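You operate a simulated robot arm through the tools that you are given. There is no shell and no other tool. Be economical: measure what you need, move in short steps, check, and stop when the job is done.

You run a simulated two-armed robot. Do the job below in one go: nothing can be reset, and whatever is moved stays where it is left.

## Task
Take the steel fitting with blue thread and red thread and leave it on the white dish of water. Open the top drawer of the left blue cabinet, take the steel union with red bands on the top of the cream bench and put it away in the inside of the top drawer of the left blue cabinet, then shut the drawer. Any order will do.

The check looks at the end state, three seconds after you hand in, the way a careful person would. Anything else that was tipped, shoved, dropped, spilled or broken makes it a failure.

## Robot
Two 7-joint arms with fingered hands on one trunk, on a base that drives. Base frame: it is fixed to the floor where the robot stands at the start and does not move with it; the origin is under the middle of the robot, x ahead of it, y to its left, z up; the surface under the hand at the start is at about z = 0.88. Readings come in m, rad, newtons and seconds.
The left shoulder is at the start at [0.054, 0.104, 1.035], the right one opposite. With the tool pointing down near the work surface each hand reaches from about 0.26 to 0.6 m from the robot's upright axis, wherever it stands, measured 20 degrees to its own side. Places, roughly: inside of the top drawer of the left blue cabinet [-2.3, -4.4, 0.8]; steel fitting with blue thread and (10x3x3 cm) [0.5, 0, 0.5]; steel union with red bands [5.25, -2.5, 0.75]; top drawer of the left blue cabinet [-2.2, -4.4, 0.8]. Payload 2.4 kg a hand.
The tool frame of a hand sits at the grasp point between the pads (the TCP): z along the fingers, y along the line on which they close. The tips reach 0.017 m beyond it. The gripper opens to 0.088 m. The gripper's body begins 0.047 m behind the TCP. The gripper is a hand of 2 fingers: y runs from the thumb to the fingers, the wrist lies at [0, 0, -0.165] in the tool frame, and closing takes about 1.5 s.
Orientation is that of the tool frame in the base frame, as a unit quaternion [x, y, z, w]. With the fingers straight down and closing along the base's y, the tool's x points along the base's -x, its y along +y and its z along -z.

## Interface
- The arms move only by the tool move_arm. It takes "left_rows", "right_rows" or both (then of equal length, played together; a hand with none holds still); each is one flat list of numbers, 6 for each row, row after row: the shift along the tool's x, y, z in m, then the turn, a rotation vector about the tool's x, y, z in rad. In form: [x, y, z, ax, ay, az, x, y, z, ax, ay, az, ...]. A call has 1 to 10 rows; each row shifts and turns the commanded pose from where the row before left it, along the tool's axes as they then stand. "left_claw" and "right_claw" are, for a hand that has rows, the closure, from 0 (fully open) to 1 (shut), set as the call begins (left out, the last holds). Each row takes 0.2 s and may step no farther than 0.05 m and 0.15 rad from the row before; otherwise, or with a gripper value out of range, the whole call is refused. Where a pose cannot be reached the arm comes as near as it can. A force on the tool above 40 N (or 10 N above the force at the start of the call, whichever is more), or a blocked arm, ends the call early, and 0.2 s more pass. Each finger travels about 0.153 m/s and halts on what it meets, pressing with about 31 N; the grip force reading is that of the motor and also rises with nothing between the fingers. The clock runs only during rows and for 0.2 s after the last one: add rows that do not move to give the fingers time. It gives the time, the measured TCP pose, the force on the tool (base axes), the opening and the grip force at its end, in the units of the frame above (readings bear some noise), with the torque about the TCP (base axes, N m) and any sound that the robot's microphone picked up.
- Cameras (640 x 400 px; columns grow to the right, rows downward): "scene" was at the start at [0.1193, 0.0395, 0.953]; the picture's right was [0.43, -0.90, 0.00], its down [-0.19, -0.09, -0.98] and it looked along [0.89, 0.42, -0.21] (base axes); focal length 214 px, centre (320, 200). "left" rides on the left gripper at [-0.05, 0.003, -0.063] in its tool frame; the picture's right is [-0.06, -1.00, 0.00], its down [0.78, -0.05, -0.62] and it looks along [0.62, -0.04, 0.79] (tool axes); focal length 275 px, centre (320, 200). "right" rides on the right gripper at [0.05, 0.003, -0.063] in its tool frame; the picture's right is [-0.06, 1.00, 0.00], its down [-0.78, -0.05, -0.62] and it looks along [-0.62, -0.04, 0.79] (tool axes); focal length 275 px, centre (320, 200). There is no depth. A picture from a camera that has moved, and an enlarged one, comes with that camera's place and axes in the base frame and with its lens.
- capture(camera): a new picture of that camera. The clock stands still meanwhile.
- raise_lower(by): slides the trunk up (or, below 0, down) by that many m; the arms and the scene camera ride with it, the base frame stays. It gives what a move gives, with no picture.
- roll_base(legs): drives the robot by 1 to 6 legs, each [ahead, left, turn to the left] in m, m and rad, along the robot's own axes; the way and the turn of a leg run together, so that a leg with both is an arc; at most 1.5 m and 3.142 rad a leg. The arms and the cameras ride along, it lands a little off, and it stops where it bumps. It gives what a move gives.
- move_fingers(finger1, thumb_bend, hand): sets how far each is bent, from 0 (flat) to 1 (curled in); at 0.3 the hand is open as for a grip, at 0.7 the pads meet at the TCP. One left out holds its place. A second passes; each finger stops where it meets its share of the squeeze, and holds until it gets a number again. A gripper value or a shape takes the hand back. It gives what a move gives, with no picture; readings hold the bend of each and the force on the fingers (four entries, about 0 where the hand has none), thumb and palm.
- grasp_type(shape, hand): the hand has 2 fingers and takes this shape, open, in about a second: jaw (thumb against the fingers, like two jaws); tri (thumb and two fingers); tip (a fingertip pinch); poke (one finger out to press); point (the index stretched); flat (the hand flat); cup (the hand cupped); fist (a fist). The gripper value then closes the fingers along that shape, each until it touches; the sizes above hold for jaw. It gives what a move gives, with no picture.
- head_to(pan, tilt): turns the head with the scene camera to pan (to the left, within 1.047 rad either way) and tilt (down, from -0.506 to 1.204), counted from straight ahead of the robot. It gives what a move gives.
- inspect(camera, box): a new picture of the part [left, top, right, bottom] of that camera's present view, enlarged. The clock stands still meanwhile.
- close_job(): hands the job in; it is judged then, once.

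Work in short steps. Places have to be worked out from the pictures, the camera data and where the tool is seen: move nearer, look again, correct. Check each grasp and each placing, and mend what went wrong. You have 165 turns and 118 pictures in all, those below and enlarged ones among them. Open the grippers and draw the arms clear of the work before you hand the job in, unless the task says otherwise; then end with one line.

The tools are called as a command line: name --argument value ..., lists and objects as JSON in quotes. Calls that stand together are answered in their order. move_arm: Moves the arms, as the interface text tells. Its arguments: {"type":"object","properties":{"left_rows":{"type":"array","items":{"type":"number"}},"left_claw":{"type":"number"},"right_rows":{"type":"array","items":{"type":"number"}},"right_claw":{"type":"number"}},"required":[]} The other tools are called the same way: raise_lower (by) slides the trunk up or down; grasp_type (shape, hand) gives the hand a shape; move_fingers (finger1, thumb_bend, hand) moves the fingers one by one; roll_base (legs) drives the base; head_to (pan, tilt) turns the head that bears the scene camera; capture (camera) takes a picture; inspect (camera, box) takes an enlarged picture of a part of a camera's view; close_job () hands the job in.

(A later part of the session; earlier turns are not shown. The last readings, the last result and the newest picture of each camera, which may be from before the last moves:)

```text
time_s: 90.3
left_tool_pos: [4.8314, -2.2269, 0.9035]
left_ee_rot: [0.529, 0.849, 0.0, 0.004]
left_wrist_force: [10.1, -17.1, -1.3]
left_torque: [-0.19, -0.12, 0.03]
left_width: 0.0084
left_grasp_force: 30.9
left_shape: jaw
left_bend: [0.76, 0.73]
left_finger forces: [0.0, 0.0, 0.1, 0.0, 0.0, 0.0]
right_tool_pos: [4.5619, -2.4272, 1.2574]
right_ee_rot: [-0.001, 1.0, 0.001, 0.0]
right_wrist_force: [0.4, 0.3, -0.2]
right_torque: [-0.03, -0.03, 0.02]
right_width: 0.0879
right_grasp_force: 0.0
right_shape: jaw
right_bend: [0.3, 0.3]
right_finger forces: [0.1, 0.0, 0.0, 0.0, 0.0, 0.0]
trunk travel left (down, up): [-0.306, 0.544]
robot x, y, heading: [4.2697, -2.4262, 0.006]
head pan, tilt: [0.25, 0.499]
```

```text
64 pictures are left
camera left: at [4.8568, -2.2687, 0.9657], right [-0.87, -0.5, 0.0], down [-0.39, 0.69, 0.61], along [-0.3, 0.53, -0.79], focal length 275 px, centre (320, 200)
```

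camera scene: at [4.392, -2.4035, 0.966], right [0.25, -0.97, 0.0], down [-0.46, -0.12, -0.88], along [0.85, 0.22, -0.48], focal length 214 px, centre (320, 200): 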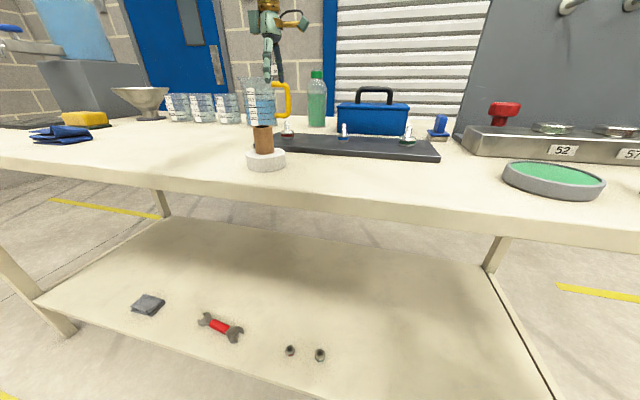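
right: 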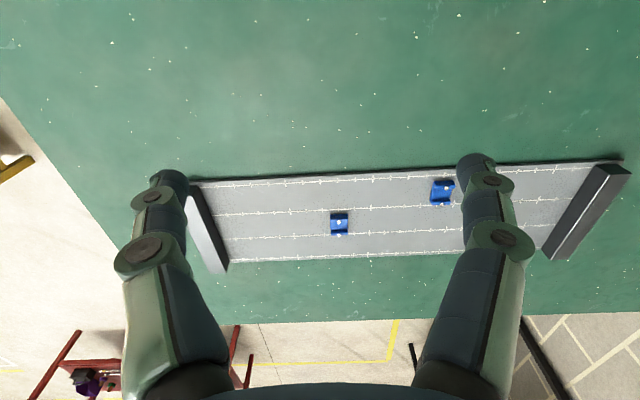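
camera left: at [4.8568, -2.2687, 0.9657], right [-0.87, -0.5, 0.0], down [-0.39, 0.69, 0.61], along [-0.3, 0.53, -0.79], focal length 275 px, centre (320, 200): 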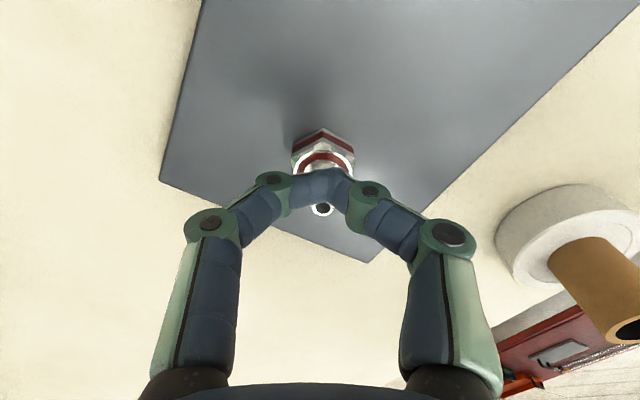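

The fingers slipped up off the body again and now press beside the stem (about 20 N sideways). In jaw shape the pads contact at TCP height, which is the top edge of this low hex. I relieve the side load, raise clear, then try the fingertip-pinch shape.

move_arm --left_rows '[-0.006, 0, 0, 0, 0, 0]'

capture --camera "left"

inspect --camera "scene" --box '[250, 95, 330, 155]'

```text
time_s: 90.7
left_tool_pos: [4.8314, -2.2275, 0.9013]
left_ee_rot: [0.525, 0.851, 0.0, 0.002]
left_wrist_force: [4.4, -6.9, 4.0]
left_torque: [-0.09, 0.0, 0.01]
left_width: 0.0089
left_grasp_force: 30.5
left_shape: jaw
left_bend: [0.77, 0.73]
left_finger forces: [0.0, 0.0, 0.0, 0.0, 0.0, 0.1]
right_tool_pos: [4.5609, -2.4267, 1.259]
right_ee_rot: [-0.002, 1.0, 0.001, 0.0]
right_wrist_force: [0.4, 0.5, -0.6]
right_torque: [-0.02, 0.02, 0.0]
right_width: 0.0877
right_grasp_force: 0.1
right_shape: jaw
right_bend: [0.3, 0.3]
right_finger forces: [0.0, 0.0, 0.1, 0.1, 0.1, 0.1]
trunk travel left (down, up): [-0.306, 0.544]
robot x, y, heading: [4.2699, -2.4288, 0.008]
head pan, tilt: [0.25, 0.499]
```

```text
63 pictures are left
camera left: at [4.858, -2.2691, 0.9638], right [-0.86, -0.5, 0.0], down [-0.4, 0.68, 0.62], along [-0.31, 0.54, -0.79], focal length 275 px, centre (320, 200)
```

left: 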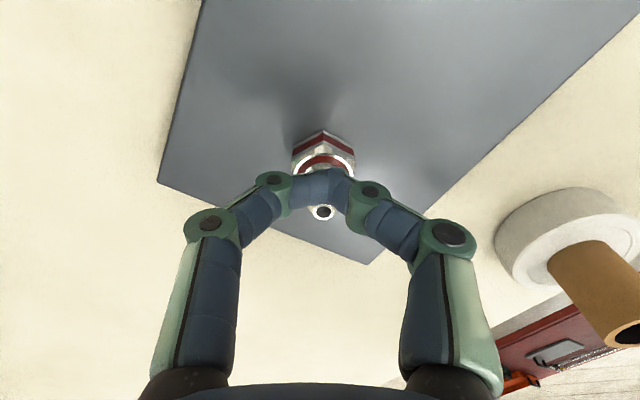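

```text
6.67 times, centred on (290, 125) of scene
camera zoom: at [4.3923, -2.4051, 0.9662], right [0.25, -0.97, 0.0], down [-0.46, -0.12, -0.88], along [0.85, 0.22, -0.48], focal length 1430 px, centre (520, 700)
```

zoom: 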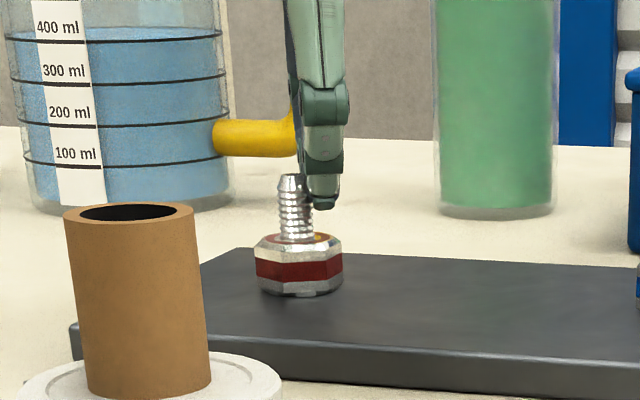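

The union stands untouched, and the side view shows the fingers about 6–10 mm off toward -y. I raise clear and try the fingertip-pinch shape in the air.

move_arm --left_rows '[-0.004, 0, 0, 0, 0, 0, 0, 0, -0.03, 0, 0, 0, 0, 0, -0.03, 0, 0, 0]'

grasp_type --hand "left" --shape "tip"

move_arm --left_rows '[0, 0, 0, 0, 0, 0, 0, 0, 0, 0, 0, 0, 0, 0, 0, 0, 0, 0, 0, 0, 0, 0, 0, 0]' --left_claw 0.7

capture --camera "left"

inspect --camera "scene" --box '[240, 50, 360, 150]'

```text
time_s: 91.5
left_tool_pos: [4.8339, -2.2295, 0.9606]
left_ee_rot: [0.526, 0.851, 0.0, 0.0]
left_wrist_force: [0.8, 0.4, -0.6]
left_torque: [-0.02, -0.01, 0.02]
left_width: 0.0089
left_grasp_force: 31.3
left_shape: jaw
left_bend: [0.77, 0.73]
left_finger forces: [0.0, 0.0, 0.1, 0.0, 0.0, 0.1]
right_tool_pos: [4.5605, -2.4258, 1.2577]
right_ee_rot: [-0.001, 1.0, 0.001, 0.0]
right_wrist_force: [-0.5, -0.1, 0.0]
right_torque: [-0.02, -0.03, -0.01]
right_width: 0.0879
right_grasp_force: 0.1
right_shape: jaw
right_bend: [0.3, 0.3]
right_finger forces: [0.1, 0.0, 0.0, 0.0, 0.0, 0.1]
trunk travel left (down, up): [-0.306, 0.544]
robot x, y, heading: [4.2693, -2.4276, 0.002]
head pan, tilt: [0.25, 0.499]
```

```text
time_s: 92.4
left_tool_pos: [4.8326, -2.2303, 0.9612]
left_ee_rot: [0.527, 0.85, 0.0, 0.001]
left_wrist_force: [0.3, -0.7, 0.7]
left_torque: [0.01, -0.01, -0.03]
left_width: 0.0882
left_grasp_force: 0.1
left_shape: tip
left_bend: [0.3, 0.3]
left_finger forces: [0.0, 0.0, 0.1, 0.0, 0.1, 0.0]
right_tool_pos: [4.5588, -2.4251, 1.2582]
right_ee_rot: [-0.002, 1.0, 0.0, 0.0]
right_wrist_force: [-1.2, -0.6, -0.2]
right_torque: [0.02, -0.02, 0.02]
right_width: 0.0875
right_grasp_force: 0.0
right_shape: jaw
right_bend: [0.3, 0.3]
right_finger forces: [0.0, 0.0, 0.1, 0.1, 0.0, 0.0]
trunk travel left (down, up): [-0.306, 0.544]
robot x, y, heading: [4.2708, -2.4272, 0.001]
head pan, tilt: [0.25, 0.499]
```

```text
time_s: 93.4
left_tool_pos: [4.8332, -2.2292, 0.9607]
left_ee_rot: [0.526, 0.85, 0.0, 0.0]
left_wrist_force: [-1.0, -0.2, 0.8]
left_torque: [0.01, -0.01, 0.02]
left_width: 0.0266
left_grasp_force: 0.1
left_shape: tip
left_bend: [0.73, 0.7]
left_finger forces: [0.1, 0.1, 0.0, 0.0, 0.1, 0.0]
right_tool_pos: [4.5614, -2.4243, 1.2581]
right_ee_rot: [-0.002, 1.0, -0.001, 0.0]
right_wrist_force: [0.2, -0.4, 0.0]
right_torque: [-0.02, -0.01, -0.01]
right_width: 0.0878
right_grasp_force: 0.0
right_shape: jaw
right_bend: [0.3, 0.3]
right_finger forces: [0.1, 0.1, 0.1, 0.0, 0.1, 0.0]
trunk travel left (down, up): [-0.306, 0.544]
robot x, y, heading: [4.2717, -2.424, 0.0]
head pan, tilt: [0.25, 0.499]
```

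```text
61 pictures are left
camera left: at [4.8595, -2.2721, 1.0234], right [-0.87, -0.5, 0.0], down [-0.39, 0.68, 0.62], along [-0.31, 0.53, -0.79], focal length 275 px, centre (320, 200)
```

left: 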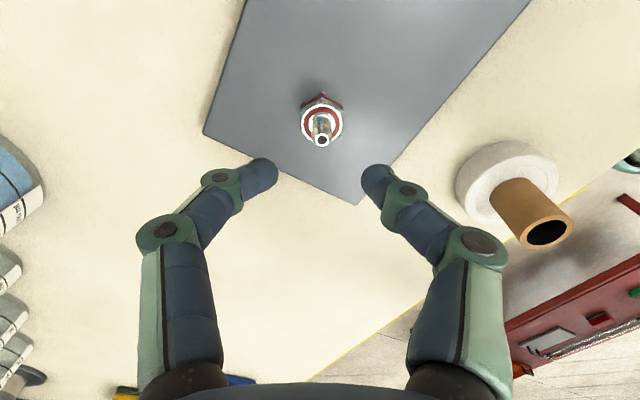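

```text
4.00 times, centred on (300, 100) of scene
camera zoom: at [4.3922, -2.4044, 0.966], right [0.25, -0.97, 0.0], down [-0.46, -0.12, -0.88], along [0.85, 0.22, -0.48], focal length 858 px, centre (400, 600)
```

zoom: 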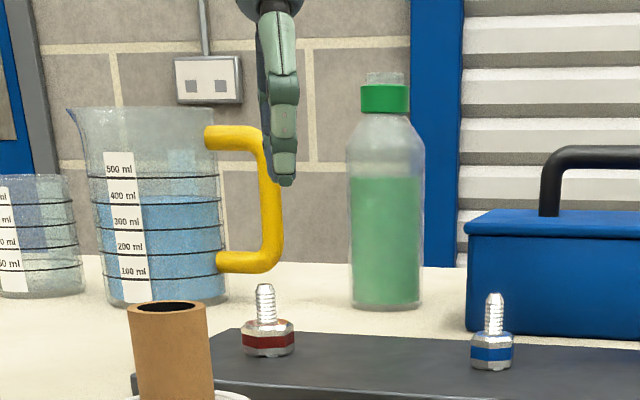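

Tip shape is much the same as jaw: contact is at the fingertips, so I gripped too low (on the bottom chamfer) and about 6 mm off-centre. I correct laterally, go to TCP z ≈ 0.889 (tips at mid-body), and check from the side before closing.

move_arm --left_rows '[0.013, 0.001, 0, 0, 0, 0, 0, 0, 0.035, 0, 0, 0, 0, 0, 0.036, 0, 0, 0]' --left_claw 0.5

inspect --camera "scene" --box '[250, 95, 330, 155]'

inspect --camera "left" --box '[200, 100, 440, 280]'

```text
time_s: 94.2
left_tool_pos: [4.8316, -2.2184, 0.8885]
left_ee_rot: [0.526, 0.851, -0.001, 0.001]
left_wrist_force: [0.9, -0.3, -0.2]
left_torque: [0.02, 0.0, -0.01]
left_width: 0.0439
left_grasp_force: 0.1
left_shape: tip
left_bend: [0.73, 0.7]
left_finger forces: [0.0, 0.0, 0.0, 0.0, 0.0, 0.0]
right_tool_pos: [4.561, -2.4257, 1.2584]
right_ee_rot: [-0.002, 1.0, 0.0, 0.0]
right_wrist_force: [0.7, 0.2, -0.9]
right_torque: [0.0, 0.01, 0.0]
right_width: 0.0882
right_grasp_force: 0.1
right_shape: jaw
right_bend: [0.3, 0.3]
right_finger forces: [0.0, 0.0, 0.0, 0.1, 0.0, 0.0]
trunk travel left (down, up): [-0.306, 0.544]
robot x, y, heading: [4.2742, -2.4225, -0.001]
head pan, tilt: [0.25, 0.499]
```

```text
6.67 times, centred on (290, 125) of scene
camera zoom: at [4.3923, -2.4044, 0.966], right [0.25, -0.97, 0.0], down [-0.46, -0.12, -0.88], along [0.85, 0.22, -0.48], focal length 1430 px, centre (520, 700)
```

zoom: 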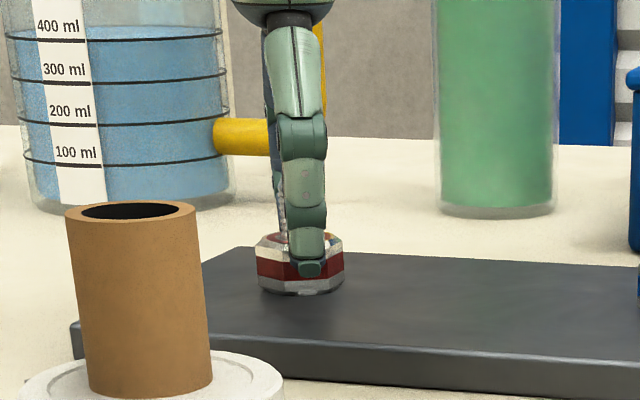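

```text
2.22 times, centred on (320, 190) of left
camera zoom: at [4.8571, -2.2609, 0.9506], right [-0.87, -0.5, 0.0], down [-0.39, 0.68, 0.62], along [-0.31, 0.53, -0.79], focal length 612 px, centre (320, 222)
```

zoom: 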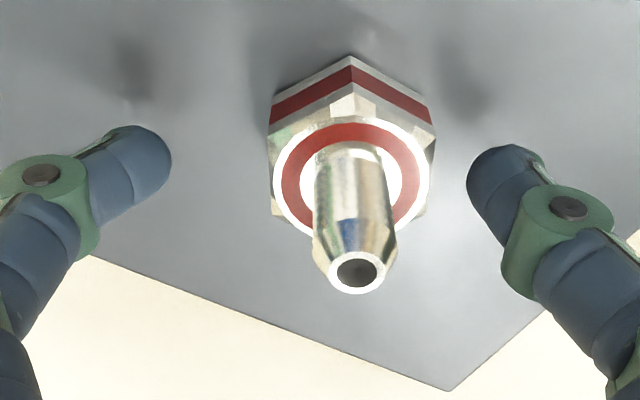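

Height and depth look right. The hex is about 5 mm toward -tool y, so I shift, then close.

move_arm --left_rows '[0, -0.005, 0.001, 0, 0, 0]'

move_arm --left_rows '[0, 0, 0, 0, 0, 0, 0, 0, 0, 0, 0, 0, 0, 0, 0, 0, 0, 0, 0, 0, 0, 0, 0, 0]' --left_claw 1

inspect --camera "left" --box '[200, 100, 440, 280]'

inspect --camera "scene" --box '[250, 95, 330, 155]'

```text
time_s: 94.6
left_tool_pos: [4.8268, -2.2204, 0.8881]
left_ee_rot: [0.526, 0.85, 0.0, 0.002]
left_wrist_force: [-0.1, -0.4, 0.1]
left_torque: [-0.03, -0.01, 0.01]
left_width: 0.0438
left_grasp_force: 0.1
left_shape: tip
left_bend: [0.73, 0.7]
left_finger forces: [0.0, 0.0, 0.0, 0.1, 0.1, 0.0]
right_tool_pos: [4.56, -2.4251, 1.2587]
right_ee_rot: [-0.001, 1.0, 0.001, 0.0]
right_wrist_force: [-0.1, -0.5, -0.4]
right_torque: [-0.01, -0.01, -0.01]
right_width: 0.088
right_grasp_force: 0.1
right_shape: jaw
right_bend: [0.3, 0.3]
right_finger forces: [0.1, 0.1, 0.0, 0.1, 0.0, 0.0]
trunk travel left (down, up): [-0.306, 0.544]
robot x, y, heading: [4.2685, -2.4289, -0.0]
head pan, tilt: [0.25, 0.499]
```

```text
time_s: 95.6
left_tool_pos: [4.827, -2.2211, 0.8877]
left_ee_rot: [0.526, 0.85, 0.0, 0.001]
left_wrist_force: [-0.5, -0.7, -5.1]
left_torque: [-0.02, 0.07, 0.05]
left_width: 0.0187
left_grasp_force: 31.1
left_shape: tip
left_bend: [0.74, 0.7]
left_finger forces: [25.3, 0.0, 0.0, 0.0, 26.6, 0.0]
right_tool_pos: [4.5601, -2.4243, 1.2577]
right_ee_rot: [-0.002, 1.0, 0.001, 0.0]
right_wrist_force: [0.6, 0.1, 0.0]
right_torque: [-0.01, 0.02, 0.0]
right_width: 0.0878
right_grasp_force: 0.1
right_shape: jaw
right_bend: [0.3, 0.3]
right_finger forces: [0.0, 0.1, 0.1, 0.0, 0.0, 0.0]
trunk travel left (down, up): [-0.306, 0.544]
robot x, y, heading: [4.2702, -2.4287, -0.002]
head pan, tilt: [0.25, 0.499]
```

```text
2.22 times, centred on (320, 190) of left
camera zoom: at [4.8527, -2.2628, 0.9496], right [-0.87, -0.5, 0.0], down [-0.39, 0.68, 0.62], along [-0.31, 0.53, -0.79], focal length 612 px, centre (320, 222)
```

zoom: 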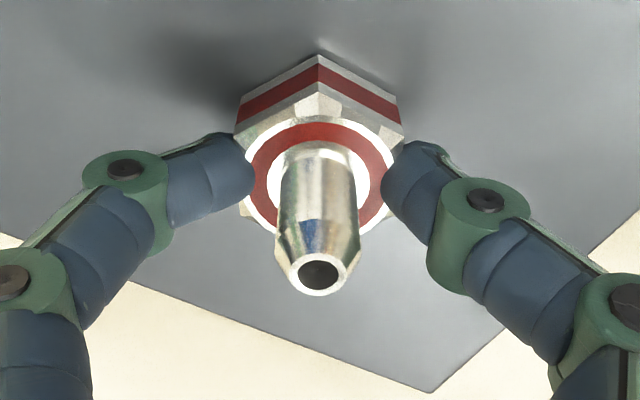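

```text
6.67 times, centred on (290, 125) of scene
camera zoom: at [4.3923, -2.4044, 0.9659], right [0.25, -0.97, 0.0], down [-0.46, -0.12, -0.88], along [0.85, 0.22, -0.48], focal length 1430 px, centre (520, 700)
```

zoom: 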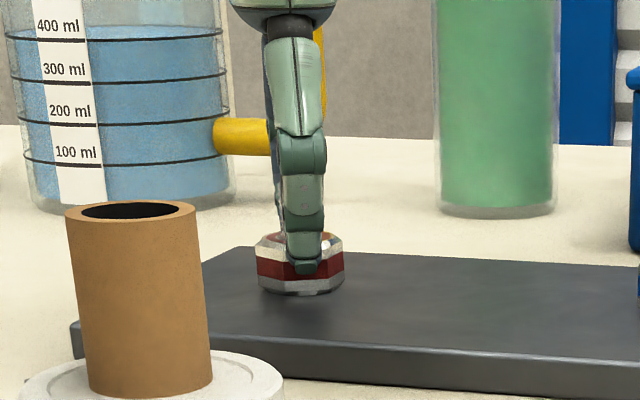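

The fingertips now pinch the hex centrally. I lift gently by 1 cm and check.

move_arm --left_rows '[0, 0, -0.003, 0, 0, 0, 0, 0, -0.003, 0, 0, 0, 0, 0, -0.004, 0, 0, 0]'

inspect --camera "scene" --box '[250, 95, 330, 155]'

```text
time_s: 96.4
left_tool_pos: [4.8266, -2.2206, 0.8968]
left_ee_rot: [0.526, 0.851, 0.0, -0.001]
left_wrist_force: [3.1, 0.7, -20.0]
left_torque: [0.03, -0.06, 0.04]
left_width: 0.0122
left_grasp_force: 30.4
left_shape: tip
left_bend: [0.75, 0.71]
left_finger forces: [22.5, 0.0, 0.0, 0.1, 20.0, 0.0]
right_tool_pos: [4.5615, -2.4247, 1.2574]
right_ee_rot: [-0.001, 1.0, -0.001, -0.001]
right_wrist_force: [-1.1, -0.3, -0.4]
right_torque: [-0.04, -0.01, -0.03]
right_width: 0.088
right_grasp_force: 0.0
right_shape: jaw
right_bend: [0.3, 0.3]
right_finger forces: [0.1, 0.0, 0.0, 0.1, 0.0, 0.0]
trunk travel left (down, up): [-0.306, 0.544]
robot x, y, heading: [4.2702, -2.4301, 0.001]
head pan, tilt: [0.25, 0.499]
```

```text
6.67 times, centred on (290, 125) of scene
camera zoom: at [4.3938, -2.4039, 0.9656], right [0.25, -0.97, 0.0], down [-0.47, -0.12, -0.88], along [0.85, 0.22, -0.48], focal length 1430 px, centre (520, 700)
```

zoom: 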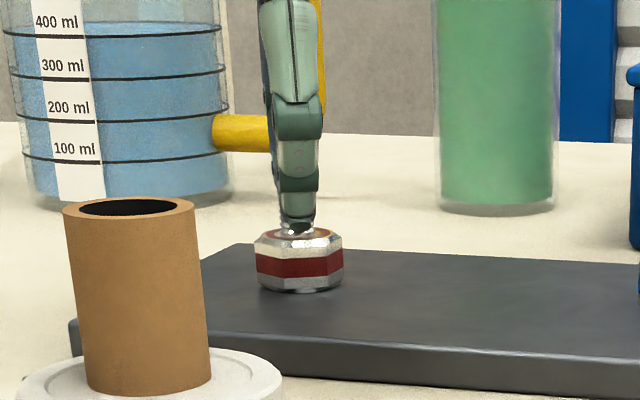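

The tool pulls with 20 N and the union doesn't budge, so it is fixed in the tray, or it isn't the object meant (the given place is about 0.4 m deeper on the bench). I release it gently, rise, and look over the rest of the bench from higher up.

move_arm --left_rows '[0, 0, 0.004, 0, 0, 0]'

move_arm --left_rows '[0, 0, 0, 0, 0, 0, 0, 0, 0, 0, 0, 0, 0, 0, 0, 0, 0, 0, 0, 0, -0.04, 0, 0, 0, 0, 0, -0.04, 0, 0, 0, 0, 0, -0.04, 0, 0, 0]' --left_claw 0.4

raise_lower --by 0.4

head_to --pan -0.1 --tilt 0.7

capture --camera "scene"

```text
time_s: 96.8
left_tool_pos: [4.8257, -2.2201, 0.8961]
left_ee_rot: [0.527, 0.85, 0.001, 0.001]
left_wrist_force: [4.1, -1.0, -6.3]
left_torque: [-0.01, -0.08, 0.07]
left_width: 0.0123
left_grasp_force: 31.5
left_shape: tip
left_bend: [0.76, 0.71]
left_finger forces: [24.9, 0.0, 0.0, 0.1, 21.7, 0.0]
right_tool_pos: [4.5619, -2.4254, 1.2581]
right_ee_rot: [-0.002, 1.0, 0.0, 0.0]
right_wrist_force: [-0.6, -0.3, 0.8]
right_torque: [-0.03, 0.02, 0.03]
right_width: 0.088
right_grasp_force: 0.0
right_shape: jaw
right_bend: [0.3, 0.3]
right_finger forces: [0.0, 0.0, 0.0, 0.1, 0.0, 0.0]
trunk travel left (down, up): [-0.306, 0.544]
robot x, y, heading: [4.2722, -2.4219, -0.002]
head pan, tilt: [0.25, 0.499]
```

```text
time_s: 98.2
left_tool_pos: [4.8242, -2.221, 1.0158]
left_ee_rot: [0.526, 0.85, -0.001, 0.001]
left_wrist_force: [-0.1, -0.7, -0.2]
left_torque: [-0.01, 0.0, -0.02]
left_width: 0.0526
left_grasp_force: 0.0
left_shape: tip
left_bend: [0.71, 0.71]
left_finger forces: [0.0, 0.0, 0.0, 0.0, 0.0, 0.0]
right_tool_pos: [4.5611, -2.4266, 1.2595]
right_ee_rot: [-0.002, 1.0, 0.001, 0.0]
right_wrist_force: [0.1, 0.2, -0.7]
right_torque: [0.0, 0.0, 0.01]
right_width: 0.0878
right_grasp_force: 0.0
right_shape: jaw
right_bend: [0.3, 0.3]
right_finger forces: [0.0, 0.0, 0.0, 0.0, 0.0, 0.1]
trunk travel left (down, up): [-0.306, 0.544]
robot x, y, heading: [4.2699, -2.4284, -0.001]
head pan, tilt: [0.25, 0.499]
```

```text
time_s: 102.0
left_tool_pos: [4.806, -2.2212, 1.4603]
left_ee_rot: [0.526, 0.849, 0.022, 0.038]
left_wrist_force: [-0.2, -0.4, 0.8]
left_torque: [-0.01, 0.06, 0.01]
left_width: 0.0527
left_grasp_force: 0.0
left_shape: tip
left_bend: [0.71, 0.71]
left_finger forces: [0.0, 0.0, 0.1, 0.1, 0.0, 0.0]
right_tool_pos: [4.5603, -2.4249, 1.657]
right_ee_rot: [-0.002, 1.0, 0.0, 0.0]
right_wrist_force: [0.3, -0.2, -0.2]
right_torque: [0.0, 0.0, 0.03]
right_width: 0.0879
right_grasp_force: 0.0
right_shape: jaw
right_bend: [0.3, 0.3]
right_finger forces: [0.1, 0.0, 0.0, 0.1, 0.0, 0.0]
trunk travel left (down, up): [-0.706, 0.144]
robot x, y, heading: [4.2715, -2.4303, 0.003]
head pan, tilt: [0.25, 0.499]
```

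```text
time_s: 102.9
left_tool_pos: [4.8053, -2.2203, 1.4616]
left_ee_rot: [0.526, 0.849, 0.024, 0.038]
left_wrist_force: [0.5, -1.1, 0.3]
left_torque: [0.02, 0.01, 0.03]
left_width: 0.0527
left_grasp_force: 0.0
left_shape: tip
left_bend: [0.71, 0.71]
left_finger forces: [0.1, 0.1, 0.0, 0.1, 0.0, 0.1]
right_tool_pos: [4.5609, -2.4255, 1.6575]
right_ee_rot: [-0.002, 1.0, 0.0, 0.0]
right_wrist_force: [0.5, -0.1, -0.5]
right_torque: [-0.02, 0.0, 0.02]
right_width: 0.088
right_grasp_force: 0.0
right_shape: jaw
right_bend: [0.3, 0.3]
right_finger forces: [0.0, 0.1, 0.1, 0.1, 0.0, 0.1]
trunk travel left (down, up): [-0.706, 0.144]
robot x, y, heading: [4.2683, -2.426, 0.003]
head pan, tilt: [-0.099, 0.7]
```

```text
54 pictures are left
camera scene: at [4.382, -2.4352, 1.35], right [-0.1, -1.0, 0.0], down [-0.64, 0.06, -0.77], along [0.76, -0.07, -0.64], focal length 214 px, centre (320, 200)
```

scene: 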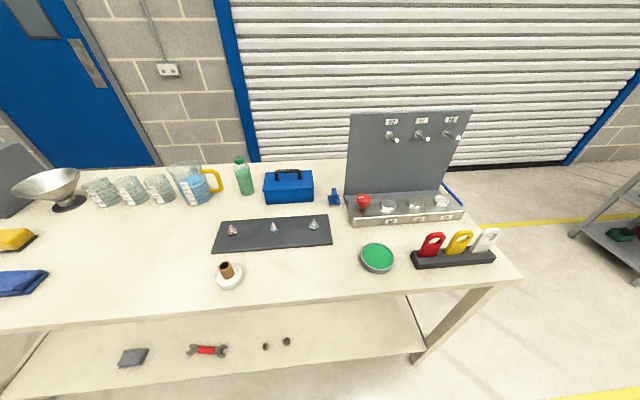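

The whole bench top is visible. I enlarge the rack region and the rear area near (5.25, -2.5) to look for another red-banded union.

inspect --camera "scene" --box '[310, 100, 500, 280]'

inspect --camera "scene" --box '[160, 150, 350, 290]'

```text
2.22 times, centred on (405, 190) of scene
camera zoom: at [4.382, -2.4352, 1.35], right [-0.1, -1.0, 0.0], down [-0.64, 0.06, -0.77], along [0.76, -0.07, -0.64], focal length 477 px, centre (131, 222)
```

zoom: 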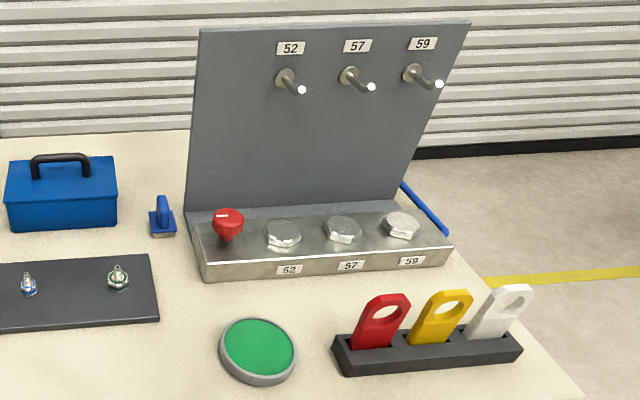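

```text
2.86 times, centred on (255, 220) of scene
camera zoom: at [4.382, -2.4352, 1.35], right [-0.1, -1.0, 0.0], down [-0.64, 0.06, -0.77], along [0.76, -0.07, -0.64], focal length 613 px, centre (506, 143)
```

zoom: 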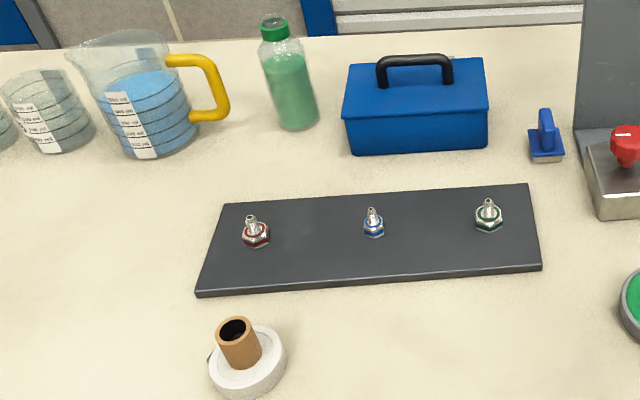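

The tray piece is the only red-banded union on the bench. It resisted both turning and pulling, so it may be screwed in. I go back down and try twisting it counter-clockwise while gripped.

raise_lower --by -0.4

head_to --pan 0.25 --tilt 0.5

```text
time_s: 106.7
left_tool_pos: [4.8062, -2.2219, 1.0615]
left_ee_rot: [0.526, 0.849, 0.024, 0.038]
left_wrist_force: [0.0, -0.4, 0.0]
left_torque: [0.02, 0.02, -0.03]
left_width: 0.0527
left_grasp_force: 0.1
left_shape: tip
left_bend: [0.71, 0.71]
left_finger forces: [0.1, 0.0, 0.0, 0.0, 0.1, 0.0]
right_tool_pos: [4.5592, -2.4257, 1.2583]
right_ee_rot: [-0.001, 1.0, 0.0, 0.0]
right_wrist_force: [0.4, 0.3, -0.2]
right_torque: [-0.01, 0.0, -0.02]
right_width: 0.0879
right_grasp_force: 0.1
right_shape: jaw
right_bend: [0.3, 0.3]
right_finger forces: [0.0, 0.1, 0.0, 0.1, 0.1, 0.0]
trunk travel left (down, up): [-0.306, 0.544]
robot x, y, heading: [4.2705, -2.4297, -0.0]
head pan, tilt: [-0.099, 0.7]
```

```text
time_s: 107.5
left_tool_pos: [4.805, -2.221, 1.0623]
left_ee_rot: [0.525, 0.85, 0.023, 0.037]
left_wrist_force: [-0.9, 0.9, 0.0]
left_torque: [-0.02, 0.03, 0.01]
left_width: 0.0525
left_grasp_force: 0.1
left_shape: tip
left_bend: [0.71, 0.71]
left_finger forces: [0.0, 0.0, 0.0, 0.0, 0.1, 0.0]
right_tool_pos: [4.5614, -2.4248, 1.2581]
right_ee_rot: [-0.002, 1.0, 0.001, 0.0]
right_wrist_force: [-0.1, 0.1, -0.9]
right_torque: [0.01, 0.01, -0.01]
right_width: 0.0879
right_grasp_force: 0.1
right_shape: jaw
right_bend: [0.3, 0.3]
right_finger forces: [0.1, 0.0, 0.1, 0.1, 0.0, 0.1]
trunk travel left (down, up): [-0.306, 0.544]
robot x, y, heading: [4.2725, -2.4234, 0.0]
head pan, tilt: [0.25, 0.499]
```

I straighten the tilt and return to the known good grasp pose (4.827, -2.221, 0.888).

move_arm --left_rows '[0, 0, 0, 0.0775, 0.0388, 0, -0.0098, 0.0197, 0.03, 0, 0, 0, 0, 0, 0.045, 0, 0, 0]'

```text
time_s: 108.3
left_tool_pos: [4.8272, -2.2197, 0.9841]
left_ee_rot: [0.526, 0.85, 0.001, 0.001]
left_wrist_force: [0.4, -0.8, 1.0]
left_torque: [0.02, -0.01, -0.03]
left_width: 0.0526
left_grasp_force: 0.1
left_shape: tip
left_bend: [0.71, 0.71]
left_finger forces: [0.0, 0.1, 0.0, 0.0, 0.0, 0.0]
right_tool_pos: [4.5616, -2.4259, 1.2578]
right_ee_rot: [-0.001, 1.0, 0.0, 0.0]
right_wrist_force: [0.1, 0.9, 0.4]
right_torque: [-0.01, -0.01, -0.04]
right_width: 0.088
right_grasp_force: 0.1
right_shape: jaw
right_bend: [0.3, 0.3]
right_finger forces: [0.0, 0.0, 0.0, 0.0, 0.0, 0.1]
trunk travel left (down, up): [-0.306, 0.544]
robot x, y, heading: [4.2685, -2.4245, 0.004]
head pan, tilt: [0.25, 0.499]
```

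Now I descend to z ≈ 0.886 and close.

move_arm --left_rows '[0, 0, 0.045, 0, 0, 0, 0, 0, 0.04, 0, 0, 0, 0, 0, 0.013, 0, 0, 0]'

move_arm --left_rows '[0, 0, 0, 0, 0, 0, 0, 0, 0, 0, 0, 0, 0, 0, 0, 0, 0, 0, 0, 0, 0, 0, 0, 0]' --left_claw 1

move_arm --left_rows '[0, 0, 0, 0, 0, -0.1, 0, 0, 0, 0, 0, -0.1, 0, 0, 0, 0, 0, -0.1]'

inspect --camera "left" --box '[200, 100, 440, 280]'

inspect --camera "scene" --box '[250, 95, 330, 155]'

```text
time_s: 109.1
left_tool_pos: [4.8254, -2.221, 0.8865]
left_ee_rot: [0.526, 0.851, 0.0, 0.001]
left_wrist_force: [-1.0, -0.6, 0.0]
left_torque: [0.04, -0.03, 0.05]
left_width: 0.0525
left_grasp_force: 0.0
left_shape: tip
left_bend: [0.71, 0.71]
left_finger forces: [0.1, 0.0, 0.0, 0.0, 0.1, 0.1]
right_tool_pos: [4.56, -2.4252, 1.2587]
right_ee_rot: [-0.002, 1.0, -0.001, 0.0]
right_wrist_force: [-0.2, 0.5, -0.4]
right_torque: [-0.01, -0.01, -0.03]
right_width: 0.0877
right_grasp_force: 0.0
right_shape: jaw
right_bend: [0.3, 0.3]
right_finger forces: [0.1, 0.0, 0.0, 0.0, 0.1, 0.0]
trunk travel left (down, up): [-0.306, 0.544]
robot x, y, heading: [4.2734, -2.4247, 0.0]
head pan, tilt: [0.25, 0.499]
```

```text
time_s: 110.1
left_tool_pos: [4.8275, -2.2215, 0.8861]
left_ee_rot: [0.526, 0.851, 0.001, 0.0]
left_wrist_force: [-1.4, -0.8, -5.0]
left_torque: [0.02, 0.03, 0.04]
left_width: 0.0182
left_grasp_force: 30.4
left_shape: tip
left_bend: [0.73, 0.7]
left_finger forces: [25.4, 0.0, 0.1, 0.0, 26.5, 0.1]
right_tool_pos: [4.5606, -2.4244, 1.258]
right_ee_rot: [-0.002, 1.0, -0.001, 0.001]
right_wrist_force: [0.8, -0.4, -0.1]
right_torque: [0.03, 0.01, -0.01]
right_width: 0.0876
right_grasp_force: 0.1
right_shape: jaw
right_bend: [0.3, 0.3]
right_finger forces: [0.0, 0.0, 0.0, 0.0, 0.1, 0.1]
trunk travel left (down, up): [-0.306, 0.544]
robot x, y, heading: [4.2706, -2.4284, 0.002]
head pan, tilt: [0.25, 0.499]
```

```text
time_s: 110.9
left_tool_pos: [4.8283, -2.2219, 0.8873]
left_ee_rot: [0.393, 0.92, 0.0, 0.0]
left_wrist_force: [-6.1, 1.1, -11.9]
left_torque: [0.01, 0.09, -0.65]
left_width: 0.0186
left_grasp_force: 31.0
left_shape: tip
left_bend: [0.73, 0.7]
left_finger forces: [27.8, 0.0, 0.0, 0.0, 32.8, 0.0]
right_tool_pos: [4.5602, -2.4245, 1.2584]
right_ee_rot: [-0.001, 1.0, 0.0, 0.0]
right_wrist_force: [0.1, 0.9, 1.0]
right_torque: [0.01, -0.04, 0.02]
right_width: 0.0877
right_grasp_force: 0.0
right_shape: jaw
right_bend: [0.3, 0.3]
right_finger forces: [0.0, 0.0, 0.0, 0.0, 0.0, 0.1]
trunk travel left (down, up): [-0.306, 0.544]
robot x, y, heading: [4.27, -2.4306, 0.001]
head pan, tilt: [0.25, 0.499]
```

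```text
2.22 times, centred on (320, 190) of left
camera zoom: at [4.8658, -2.2536, 0.9492], right [-0.68, -0.74, 0.0], down [-0.58, 0.53, 0.62], along [-0.45, 0.42, -0.79], focal length 612 px, centre (320, 222)
```

zoom: 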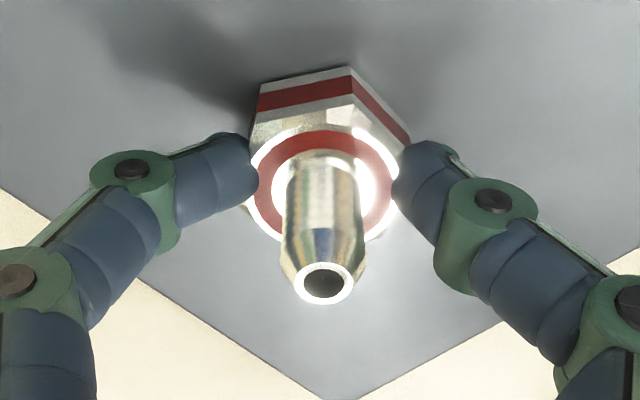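

```text
6.67 times, centred on (290, 125) of scene
camera zoom: at [4.3923, -2.404, 0.9659], right [0.25, -0.97, 0.0], down [-0.46, -0.12, -0.88], along [0.85, 0.22, -0.48], focal length 1430 px, centre (520, 700)
```

zoom: 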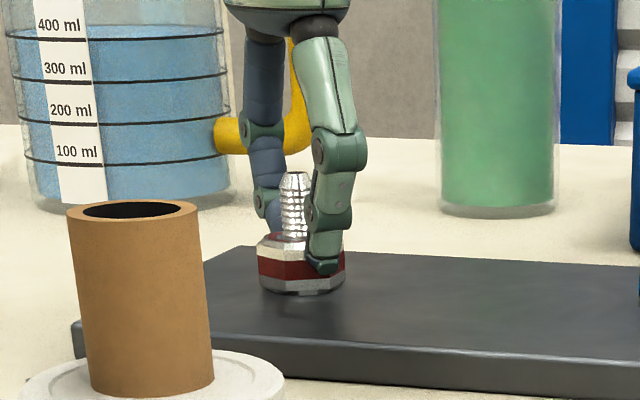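

The hex did not turn with the hand (the fingers slipped at 0.65 N·m), so this piece is fixed to the tray. The real target must be elsewhere, perhaps hidden behind the toolbox or panel near (5.25, -2.5). I release, lift, raise the trunk and look with the right-hand camera.

move_arm --left_rows '[0, 0, 0, 0, 0, 0, 0, 0, 0, 0, 0, 0, 0, 0, 0, 0, 0, 0]' --left_claw 0.4

move_arm --left_rows '[0, 0, -0.03, 0, 0, 0, 0, 0, -0.04, 0, 0, 0, 0, 0, -0.04, 0, 0, 0]' --right_rows '[0, 0, 0, 0, 0, 0, 0, 0, 0, 0, 0, 0, 0, 0, 0, 0, 0, 0]'

raise_lower --by 0.5

move_arm --right_rows '[-0.04, 0, 0, 0, 0, 0, -0.04, 0, 0, 0, 0, 0, -0.04, 0, 0, 0, 0, 0, -0.04, 0, 0, 0, 0, 0, -0.04, 0, 0, 0, 0, 0]'

capture --camera "right"

capture --camera "scene"

```text
time_s: 111.7
left_tool_pos: [4.8279, -2.2209, 0.8881]
left_ee_rot: [0.393, 0.919, 0.0, 0.002]
left_wrist_force: [-0.4, 0.3, -0.6]
left_torque: [-0.02, 0.0, 0.05]
left_width: 0.0526
left_grasp_force: 0.2
left_shape: tip
left_bend: [0.71, 0.71]
left_finger forces: [0.0, 0.0, 0.1, 0.1, 0.1, 0.1]
right_tool_pos: [4.5598, -2.4264, 1.2572]
right_ee_rot: [-0.001, 1.0, -0.001, 0.0]
right_wrist_force: [0.2, 0.1, -0.1]
right_torque: [-0.03, 0.01, 0.01]
right_width: 0.088
right_grasp_force: 0.1
right_shape: jaw
right_bend: [0.3, 0.3]
right_finger forces: [0.0, 0.0, 0.1, 0.0, 0.0, 0.1]
trunk travel left (down, up): [-0.306, 0.544]
robot x, y, heading: [4.2676, -2.4293, 0.002]
head pan, tilt: [0.25, 0.499]
```

```text
time_s: 112.5
left_tool_pos: [4.8274, -2.221, 0.9989]
left_ee_rot: [0.392, 0.92, 0.001, 0.002]
left_wrist_force: [0.6, -0.4, -0.2]
left_torque: [0.0, 0.0, 0.01]
left_width: 0.0524
left_grasp_force: 0.1
left_shape: tip
left_bend: [0.71, 0.71]
left_finger forces: [0.0, 0.0, 0.0, 0.1, 0.1, 0.0]
right_tool_pos: [4.5609, -2.4254, 1.2588]
right_ee_rot: [-0.002, 1.0, 0.001, 0.0]
right_wrist_force: [-0.7, -0.1, 0.9]
right_torque: [-0.05, -0.02, -0.01]
right_width: 0.088
right_grasp_force: 0.0
right_shape: jaw
right_bend: [0.3, 0.3]
right_finger forces: [0.0, 0.0, 0.0, 0.0, 0.0, 0.0]
trunk travel left (down, up): [-0.306, 0.544]
robot x, y, heading: [4.2691, -2.4268, 0.001]
head pan, tilt: [0.25, 0.499]
```

```text
refused: 0.5 is not a number from -0.4 to 0.4
```

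```text
time_s: 113.7
left_tool_pos: [4.8289, -2.2203, 0.9975]
left_ee_rot: [0.392, 0.92, 0.001, 0.001]
left_wrist_force: [-0.1, -0.3, 0.4]
left_torque: [0.06, 0.0, 0.0]
left_width: 0.0524
left_grasp_force: 0.1
left_shape: tip
left_bend: [0.71, 0.71]
left_finger forces: [0.1, 0.0, 0.1, 0.0, 0.0, 0.1]
right_tool_pos: [4.6986, -2.4354, 1.2279]
right_ee_rot: [-0.002, 1.0, -0.001, 0.001]
right_wrist_force: [0.5, -0.4, -0.5]
right_torque: [0.0, 0.02, 0.02]
right_width: 0.0879
right_grasp_force: 0.1
right_shape: jaw
right_bend: [0.3, 0.3]
right_finger forces: [0.1, 0.1, 0.0, 0.1, 0.1, 0.1]
right hand out of reach, approached as far as the arm can: row 3, 4, 5
trunk travel left (down, up): [-0.306, 0.544]
robot x, y, heading: [4.2725, -2.4286, 0.007]
head pan, tilt: [0.25, 0.499]
```

```text
49 pictures are left
camera right: at [4.6484, -2.433, 1.2916], right [0.06, 1.0, 0.0], down [0.78, -0.05, 0.62], along [0.62, -0.04, -0.78], focal length 275 px, centre (320, 200)
```

right: 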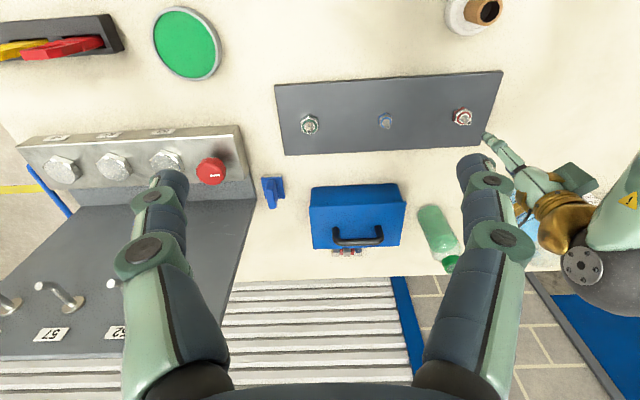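

```text
48 pictures are left
camera scene: at [4.3921, -2.4044, 0.966], right [0.25, -0.97, 0.0], down [-0.46, -0.12, -0.88], along [0.85, 0.22, -0.48], focal length 214 px, centre (320, 200)
```

scene: 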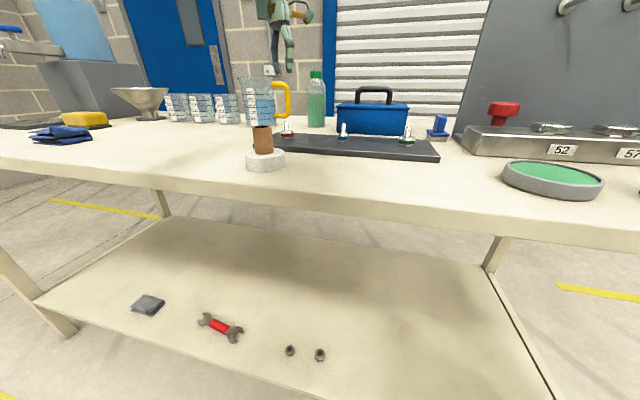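

A red-banded object is visible behind the blue toolbox. I enlarge it.

inspect --camera "right" --box '[290, 180, 420, 275]'

```text
4.21 times, centred on (355, 228) of right
camera zoom: at [4.6484, -2.433, 1.2916], right [0.06, 1.0, 0.0], down [0.78, -0.05, 0.62], along [0.62, -0.04, -0.78], focal length 1159 px, centre (173, 84)
```

zoom: 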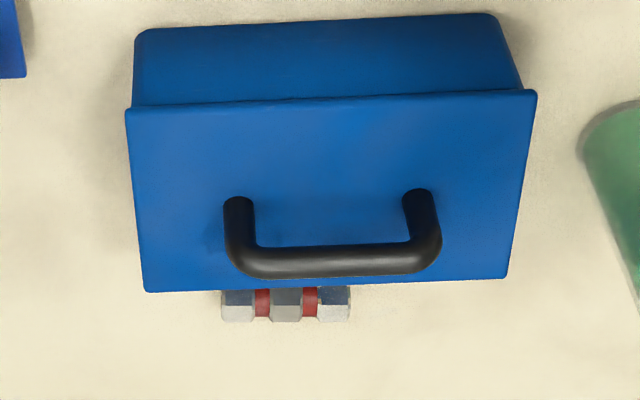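

Found: a steel union with red bands lies behind the toolbox at about (5.15, -2.40, 0.86), axis along y. It can't be reached from the front, so I'll go round behind the bench (about 1.3 m of space to the door). First I retract both arms and turn the left hand so it will close along x.

move_arm --left_rows '[0.033, -0.0346, -0.02, 0, 0, 0, 0.033, -0.0346, -0.02, 0, 0, 0, 0.033, -0.0346, -0.02, 0, 0, 0, 0.033, -0.0346, -0.02, 0, 0, 0, 0.033, -0.0346, -0.02, 0, 0, 0, 0, 0, 0, 0, 0, 0.15, 0, 0, 0, 0, 0, 0.15, 0, 0, 0, 0, 0, 0.15, 0, 0, 0, 0, 0, 0.15, 0, 0, 0, 0, 0, 0.15]' --right_rows '[0.028, 0, -0.006, 0, 0, 0, 0.028, 0, -0.006, 0, 0, 0, 0.028, 0, -0.006, 0, 0, 0, 0.028, 0, -0.006, 0, 0, 0, 0.028, 0, -0.006, 0, 0, 0, 0, 0, 0, 0, 0, 0, 0, 0, 0, 0, 0, 0, 0, 0, 0, 0, 0, 0, 0, 0, 0, 0, 0, 0, 0, 0, 0, 0, 0, 0]' --left_claw 0

roll_base --legs '[[-0.45, 0, 0]]'

head_to --pan -0.6 --tilt 0.25

capture --camera "scene"

```text
refused: row 1 steps farther than a row can; nothing moved
```

```text
time_s: 116.4
left_tool_pos: [4.3834, -2.2235, 0.9972]
left_ee_rot: [0.397, 0.918, 0.001, 0.001]
left_wrist_force: [0.0, 0.6, 0.5]
left_torque: [0.01, -0.02, -0.01]
left_width: 0.0524
left_grasp_force: 0.1
left_shape: tip
left_bend: [0.71, 0.71]
left_finger forces: [0.1, 0.0, 0.0, 0.0, 0.0, 0.0]
right_tool_pos: [4.251, -2.4386, 1.2299]
right_ee_rot: [0.003, 1.0, 0.0, 0.001]
right_wrist_force: [0.9, 0.1, -0.4]
right_torque: [-0.01, 0.01, 0.03]
right_width: 0.088
right_grasp_force: 0.0
right_shape: jaw
right_bend: [0.3, 0.3]
right_finger forces: [0.0, 0.0, 0.1, 0.0, 0.0, 0.0]
trunk travel left (down, up): [-0.306, 0.544]
robot x, y, heading: [3.8255, -2.4295, -0.002]
head pan, tilt: [0.25, 0.499]
```

```text
time_s: 117.6
left_tool_pos: [4.3837, -2.2232, 0.9984]
left_ee_rot: [0.397, 0.918, 0.0, 0.001]
left_wrist_force: [0.0, -0.2, 0.2]
left_torque: [0.01, -0.01, 0.0]
left_width: 0.0523
left_grasp_force: 0.1
left_shape: tip
left_bend: [0.71, 0.71]
left_finger forces: [0.1, 0.0, 0.1, 0.0, 0.1, 0.0]
right_tool_pos: [4.2512, -2.4401, 1.2284]
right_ee_rot: [0.003, 1.0, 0.0, 0.001]
right_wrist_force: [0.7, -1.1, 0.3]
right_torque: [0.02, 0.04, -0.03]
right_width: 0.0879
right_grasp_force: 0.1
right_shape: jaw
right_bend: [0.3, 0.3]
right_finger forces: [0.0, 0.1, 0.0, 0.0, 0.0, 0.0]
trunk travel left (down, up): [-0.306, 0.544]
robot x, y, heading: [3.8246, -2.427, -0.005]
head pan, tilt: [-0.6, 0.25]
```

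```text
46 pictures are left
camera scene: at [3.937, -2.4754, 0.986], right [-0.52, -0.85, 0.0], down [-0.24, 0.15, -0.96], along [0.82, -0.5, -0.28], focal length 214 px, centre (320, 200)
```

scene: 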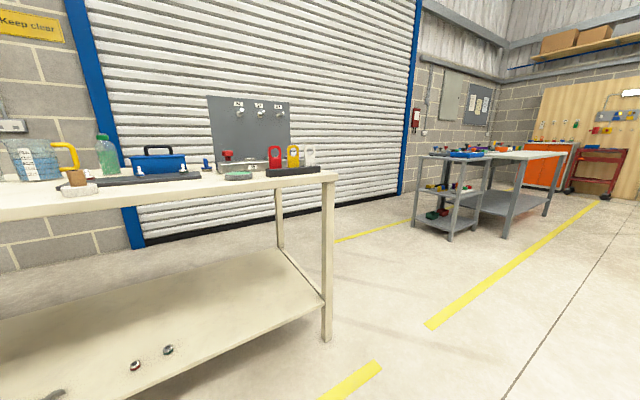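

The arm command was refused for step size, and the base backed off safely above the cup. I retract with smaller steps, then go around the right end (y ≈ -3.75) to behind the bench.

move_arm --left_rows '[0.031, -0.0325, -0.015, 0, 0, 0, 0.031, -0.0325, -0.015, 0, 0, 0, 0.031, -0.0325, -0.015, 0, 0, 0, 0.031, -0.0325, -0.015, 0, 0, 0, 0.031, -0.0325, -0.015, 0, 0, 0, 0, 0, -0.01, 0, 0, 0.15, 0, 0, -0.01, 0, 0, 0.15, 0, 0, 0, 0, 0, 0.15, 0, 0, 0, 0, 0, 0.15, 0, 0, 0, 0, 0, 0.15]' --right_rows '[0.028, 0, -0.006, 0, 0, 0, 0.028, 0, -0.006, 0, 0, 0, 0.028, 0, -0.006, 0, 0, 0, 0.028, 0, -0.006, 0, 0, 0, 0.028, 0, -0.006, 0, 0, 0, 0, 0, 0, 0, 0, 0, 0, 0, 0, 0, 0, 0, 0, 0, 0, 0, 0, 0, 0, 0, 0, 0, 0, 0, 0, 0, 0, 0, 0, 0]' --left_claw 0

roll_base --legs '[[0, -1.33, 0], [1.4, 0, 0], [0.6, 0, 0], [0, 0, 3.14]]'

head_to --pan -0.5 --tilt 0.3

capture --camera "scene"

```text
time_s: 119.8
left_tool_pos: [4.1575, -2.2209, 1.0933]
left_ee_rot: [0.706, 0.709, 0.001, 0.0]
left_wrist_force: [-0.1, -0.2, 0.1]
left_torque: [0.03, 0.0, 0.0]
left_width: 0.0877
left_grasp_force: 0.0
left_shape: tip
left_bend: [0.3, 0.3]
left_finger forces: [0.1, 0.0, 0.0, 0.0, 0.1, 0.0]
right_tool_pos: [4.1109, -2.4367, 1.2584]
right_ee_rot: [0.002, 1.0, 0.0, 0.001]
right_wrist_force: [-0.6, 0.0, 0.4]
right_torque: [-0.03, -0.03, 0.0]
right_width: 0.0882
right_grasp_force: 0.1
right_shape: jaw
right_bend: [0.3, 0.3]
right_finger forces: [0.1, 0.0, 0.1, 0.1, 0.0, 0.0]
trunk travel left (down, up): [-0.306, 0.544]
robot x, y, heading: [3.8226, -2.4281, -0.001]
head pan, tilt: [-0.6, 0.25]
```

```text
time_s: 143.2
left_tool_pos: [5.4629, -3.9454, 1.0927]
left_ee_rot: [-0.687, 0.726, 0.001, -0.001]
left_wrist_force: [0.0, 0.2, -0.1]
left_torque: [0.01, 0.02, 0.0]
left_width: 0.0878
left_grasp_force: 0.1
left_shape: tip
left_bend: [0.3, 0.3]
left_finger forces: [0.1, 0.1, 0.0, 0.0, 0.0, 0.0]
right_tool_pos: [5.5234, -3.7343, 1.258]
right_ee_rot: [0.999, -0.033, 0.0, 0.0]
right_wrist_force: [-0.3, 0.6, -0.4]
right_torque: [0.0, -0.02, 0.01]
right_width: 0.0878
right_grasp_force: 0.0
right_shape: jaw
right_bend: [0.3, 0.3]
right_finger forces: [0.0, 0.0, 0.2, 0.1, 0.1, 0.0]
trunk travel left (down, up): [-0.306, 0.544]
robot x, y, heading: [5.8125, -3.7582, 3.075]
head pan, tilt: [-0.6, 0.25]
```

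```text
time_s: 143.8
left_tool_pos: [5.4633, -3.946, 1.0926]
left_ee_rot: [-0.688, 0.726, 0.001, -0.001]
left_wrist_force: [-1.0, 0.7, -0.1]
left_torque: [-0.05, -0.01, -0.01]
left_width: 0.0878
left_grasp_force: 0.0
left_shape: tip
left_bend: [0.3, 0.3]
left_finger forces: [0.0, 0.0, 0.0, 0.1, 0.0, 0.0]
right_tool_pos: [5.5224, -3.7335, 1.2583]
right_ee_rot: [0.999, -0.032, -0.001, 0.0]
right_wrist_force: [0.2, 0.5, 0.2]
right_torque: [0.0, -0.01, 0.02]
right_width: 0.088
right_grasp_force: 0.1
right_shape: jaw
right_bend: [0.3, 0.3]
right_finger forces: [0.0, 0.1, 0.0, 0.0, 0.0, 0.0]
trunk travel left (down, up): [-0.306, 0.544]
robot x, y, heading: [5.8084, -3.7637, 3.078]
head pan, tilt: [-0.499, 0.3]
```

```text
45 pictures are left
camera scene: at [5.6979, -3.7089, 0.9844], right [0.54, 0.84, 0.0], down [0.25, -0.16, -0.96], along [-0.81, 0.51, -0.3], focal length 214 px, centre (320, 200)
```

scene: 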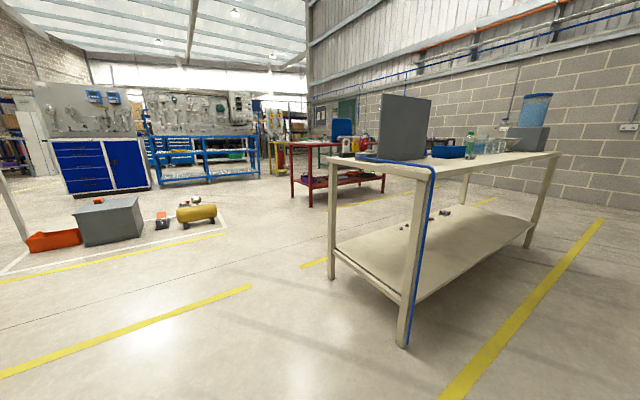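

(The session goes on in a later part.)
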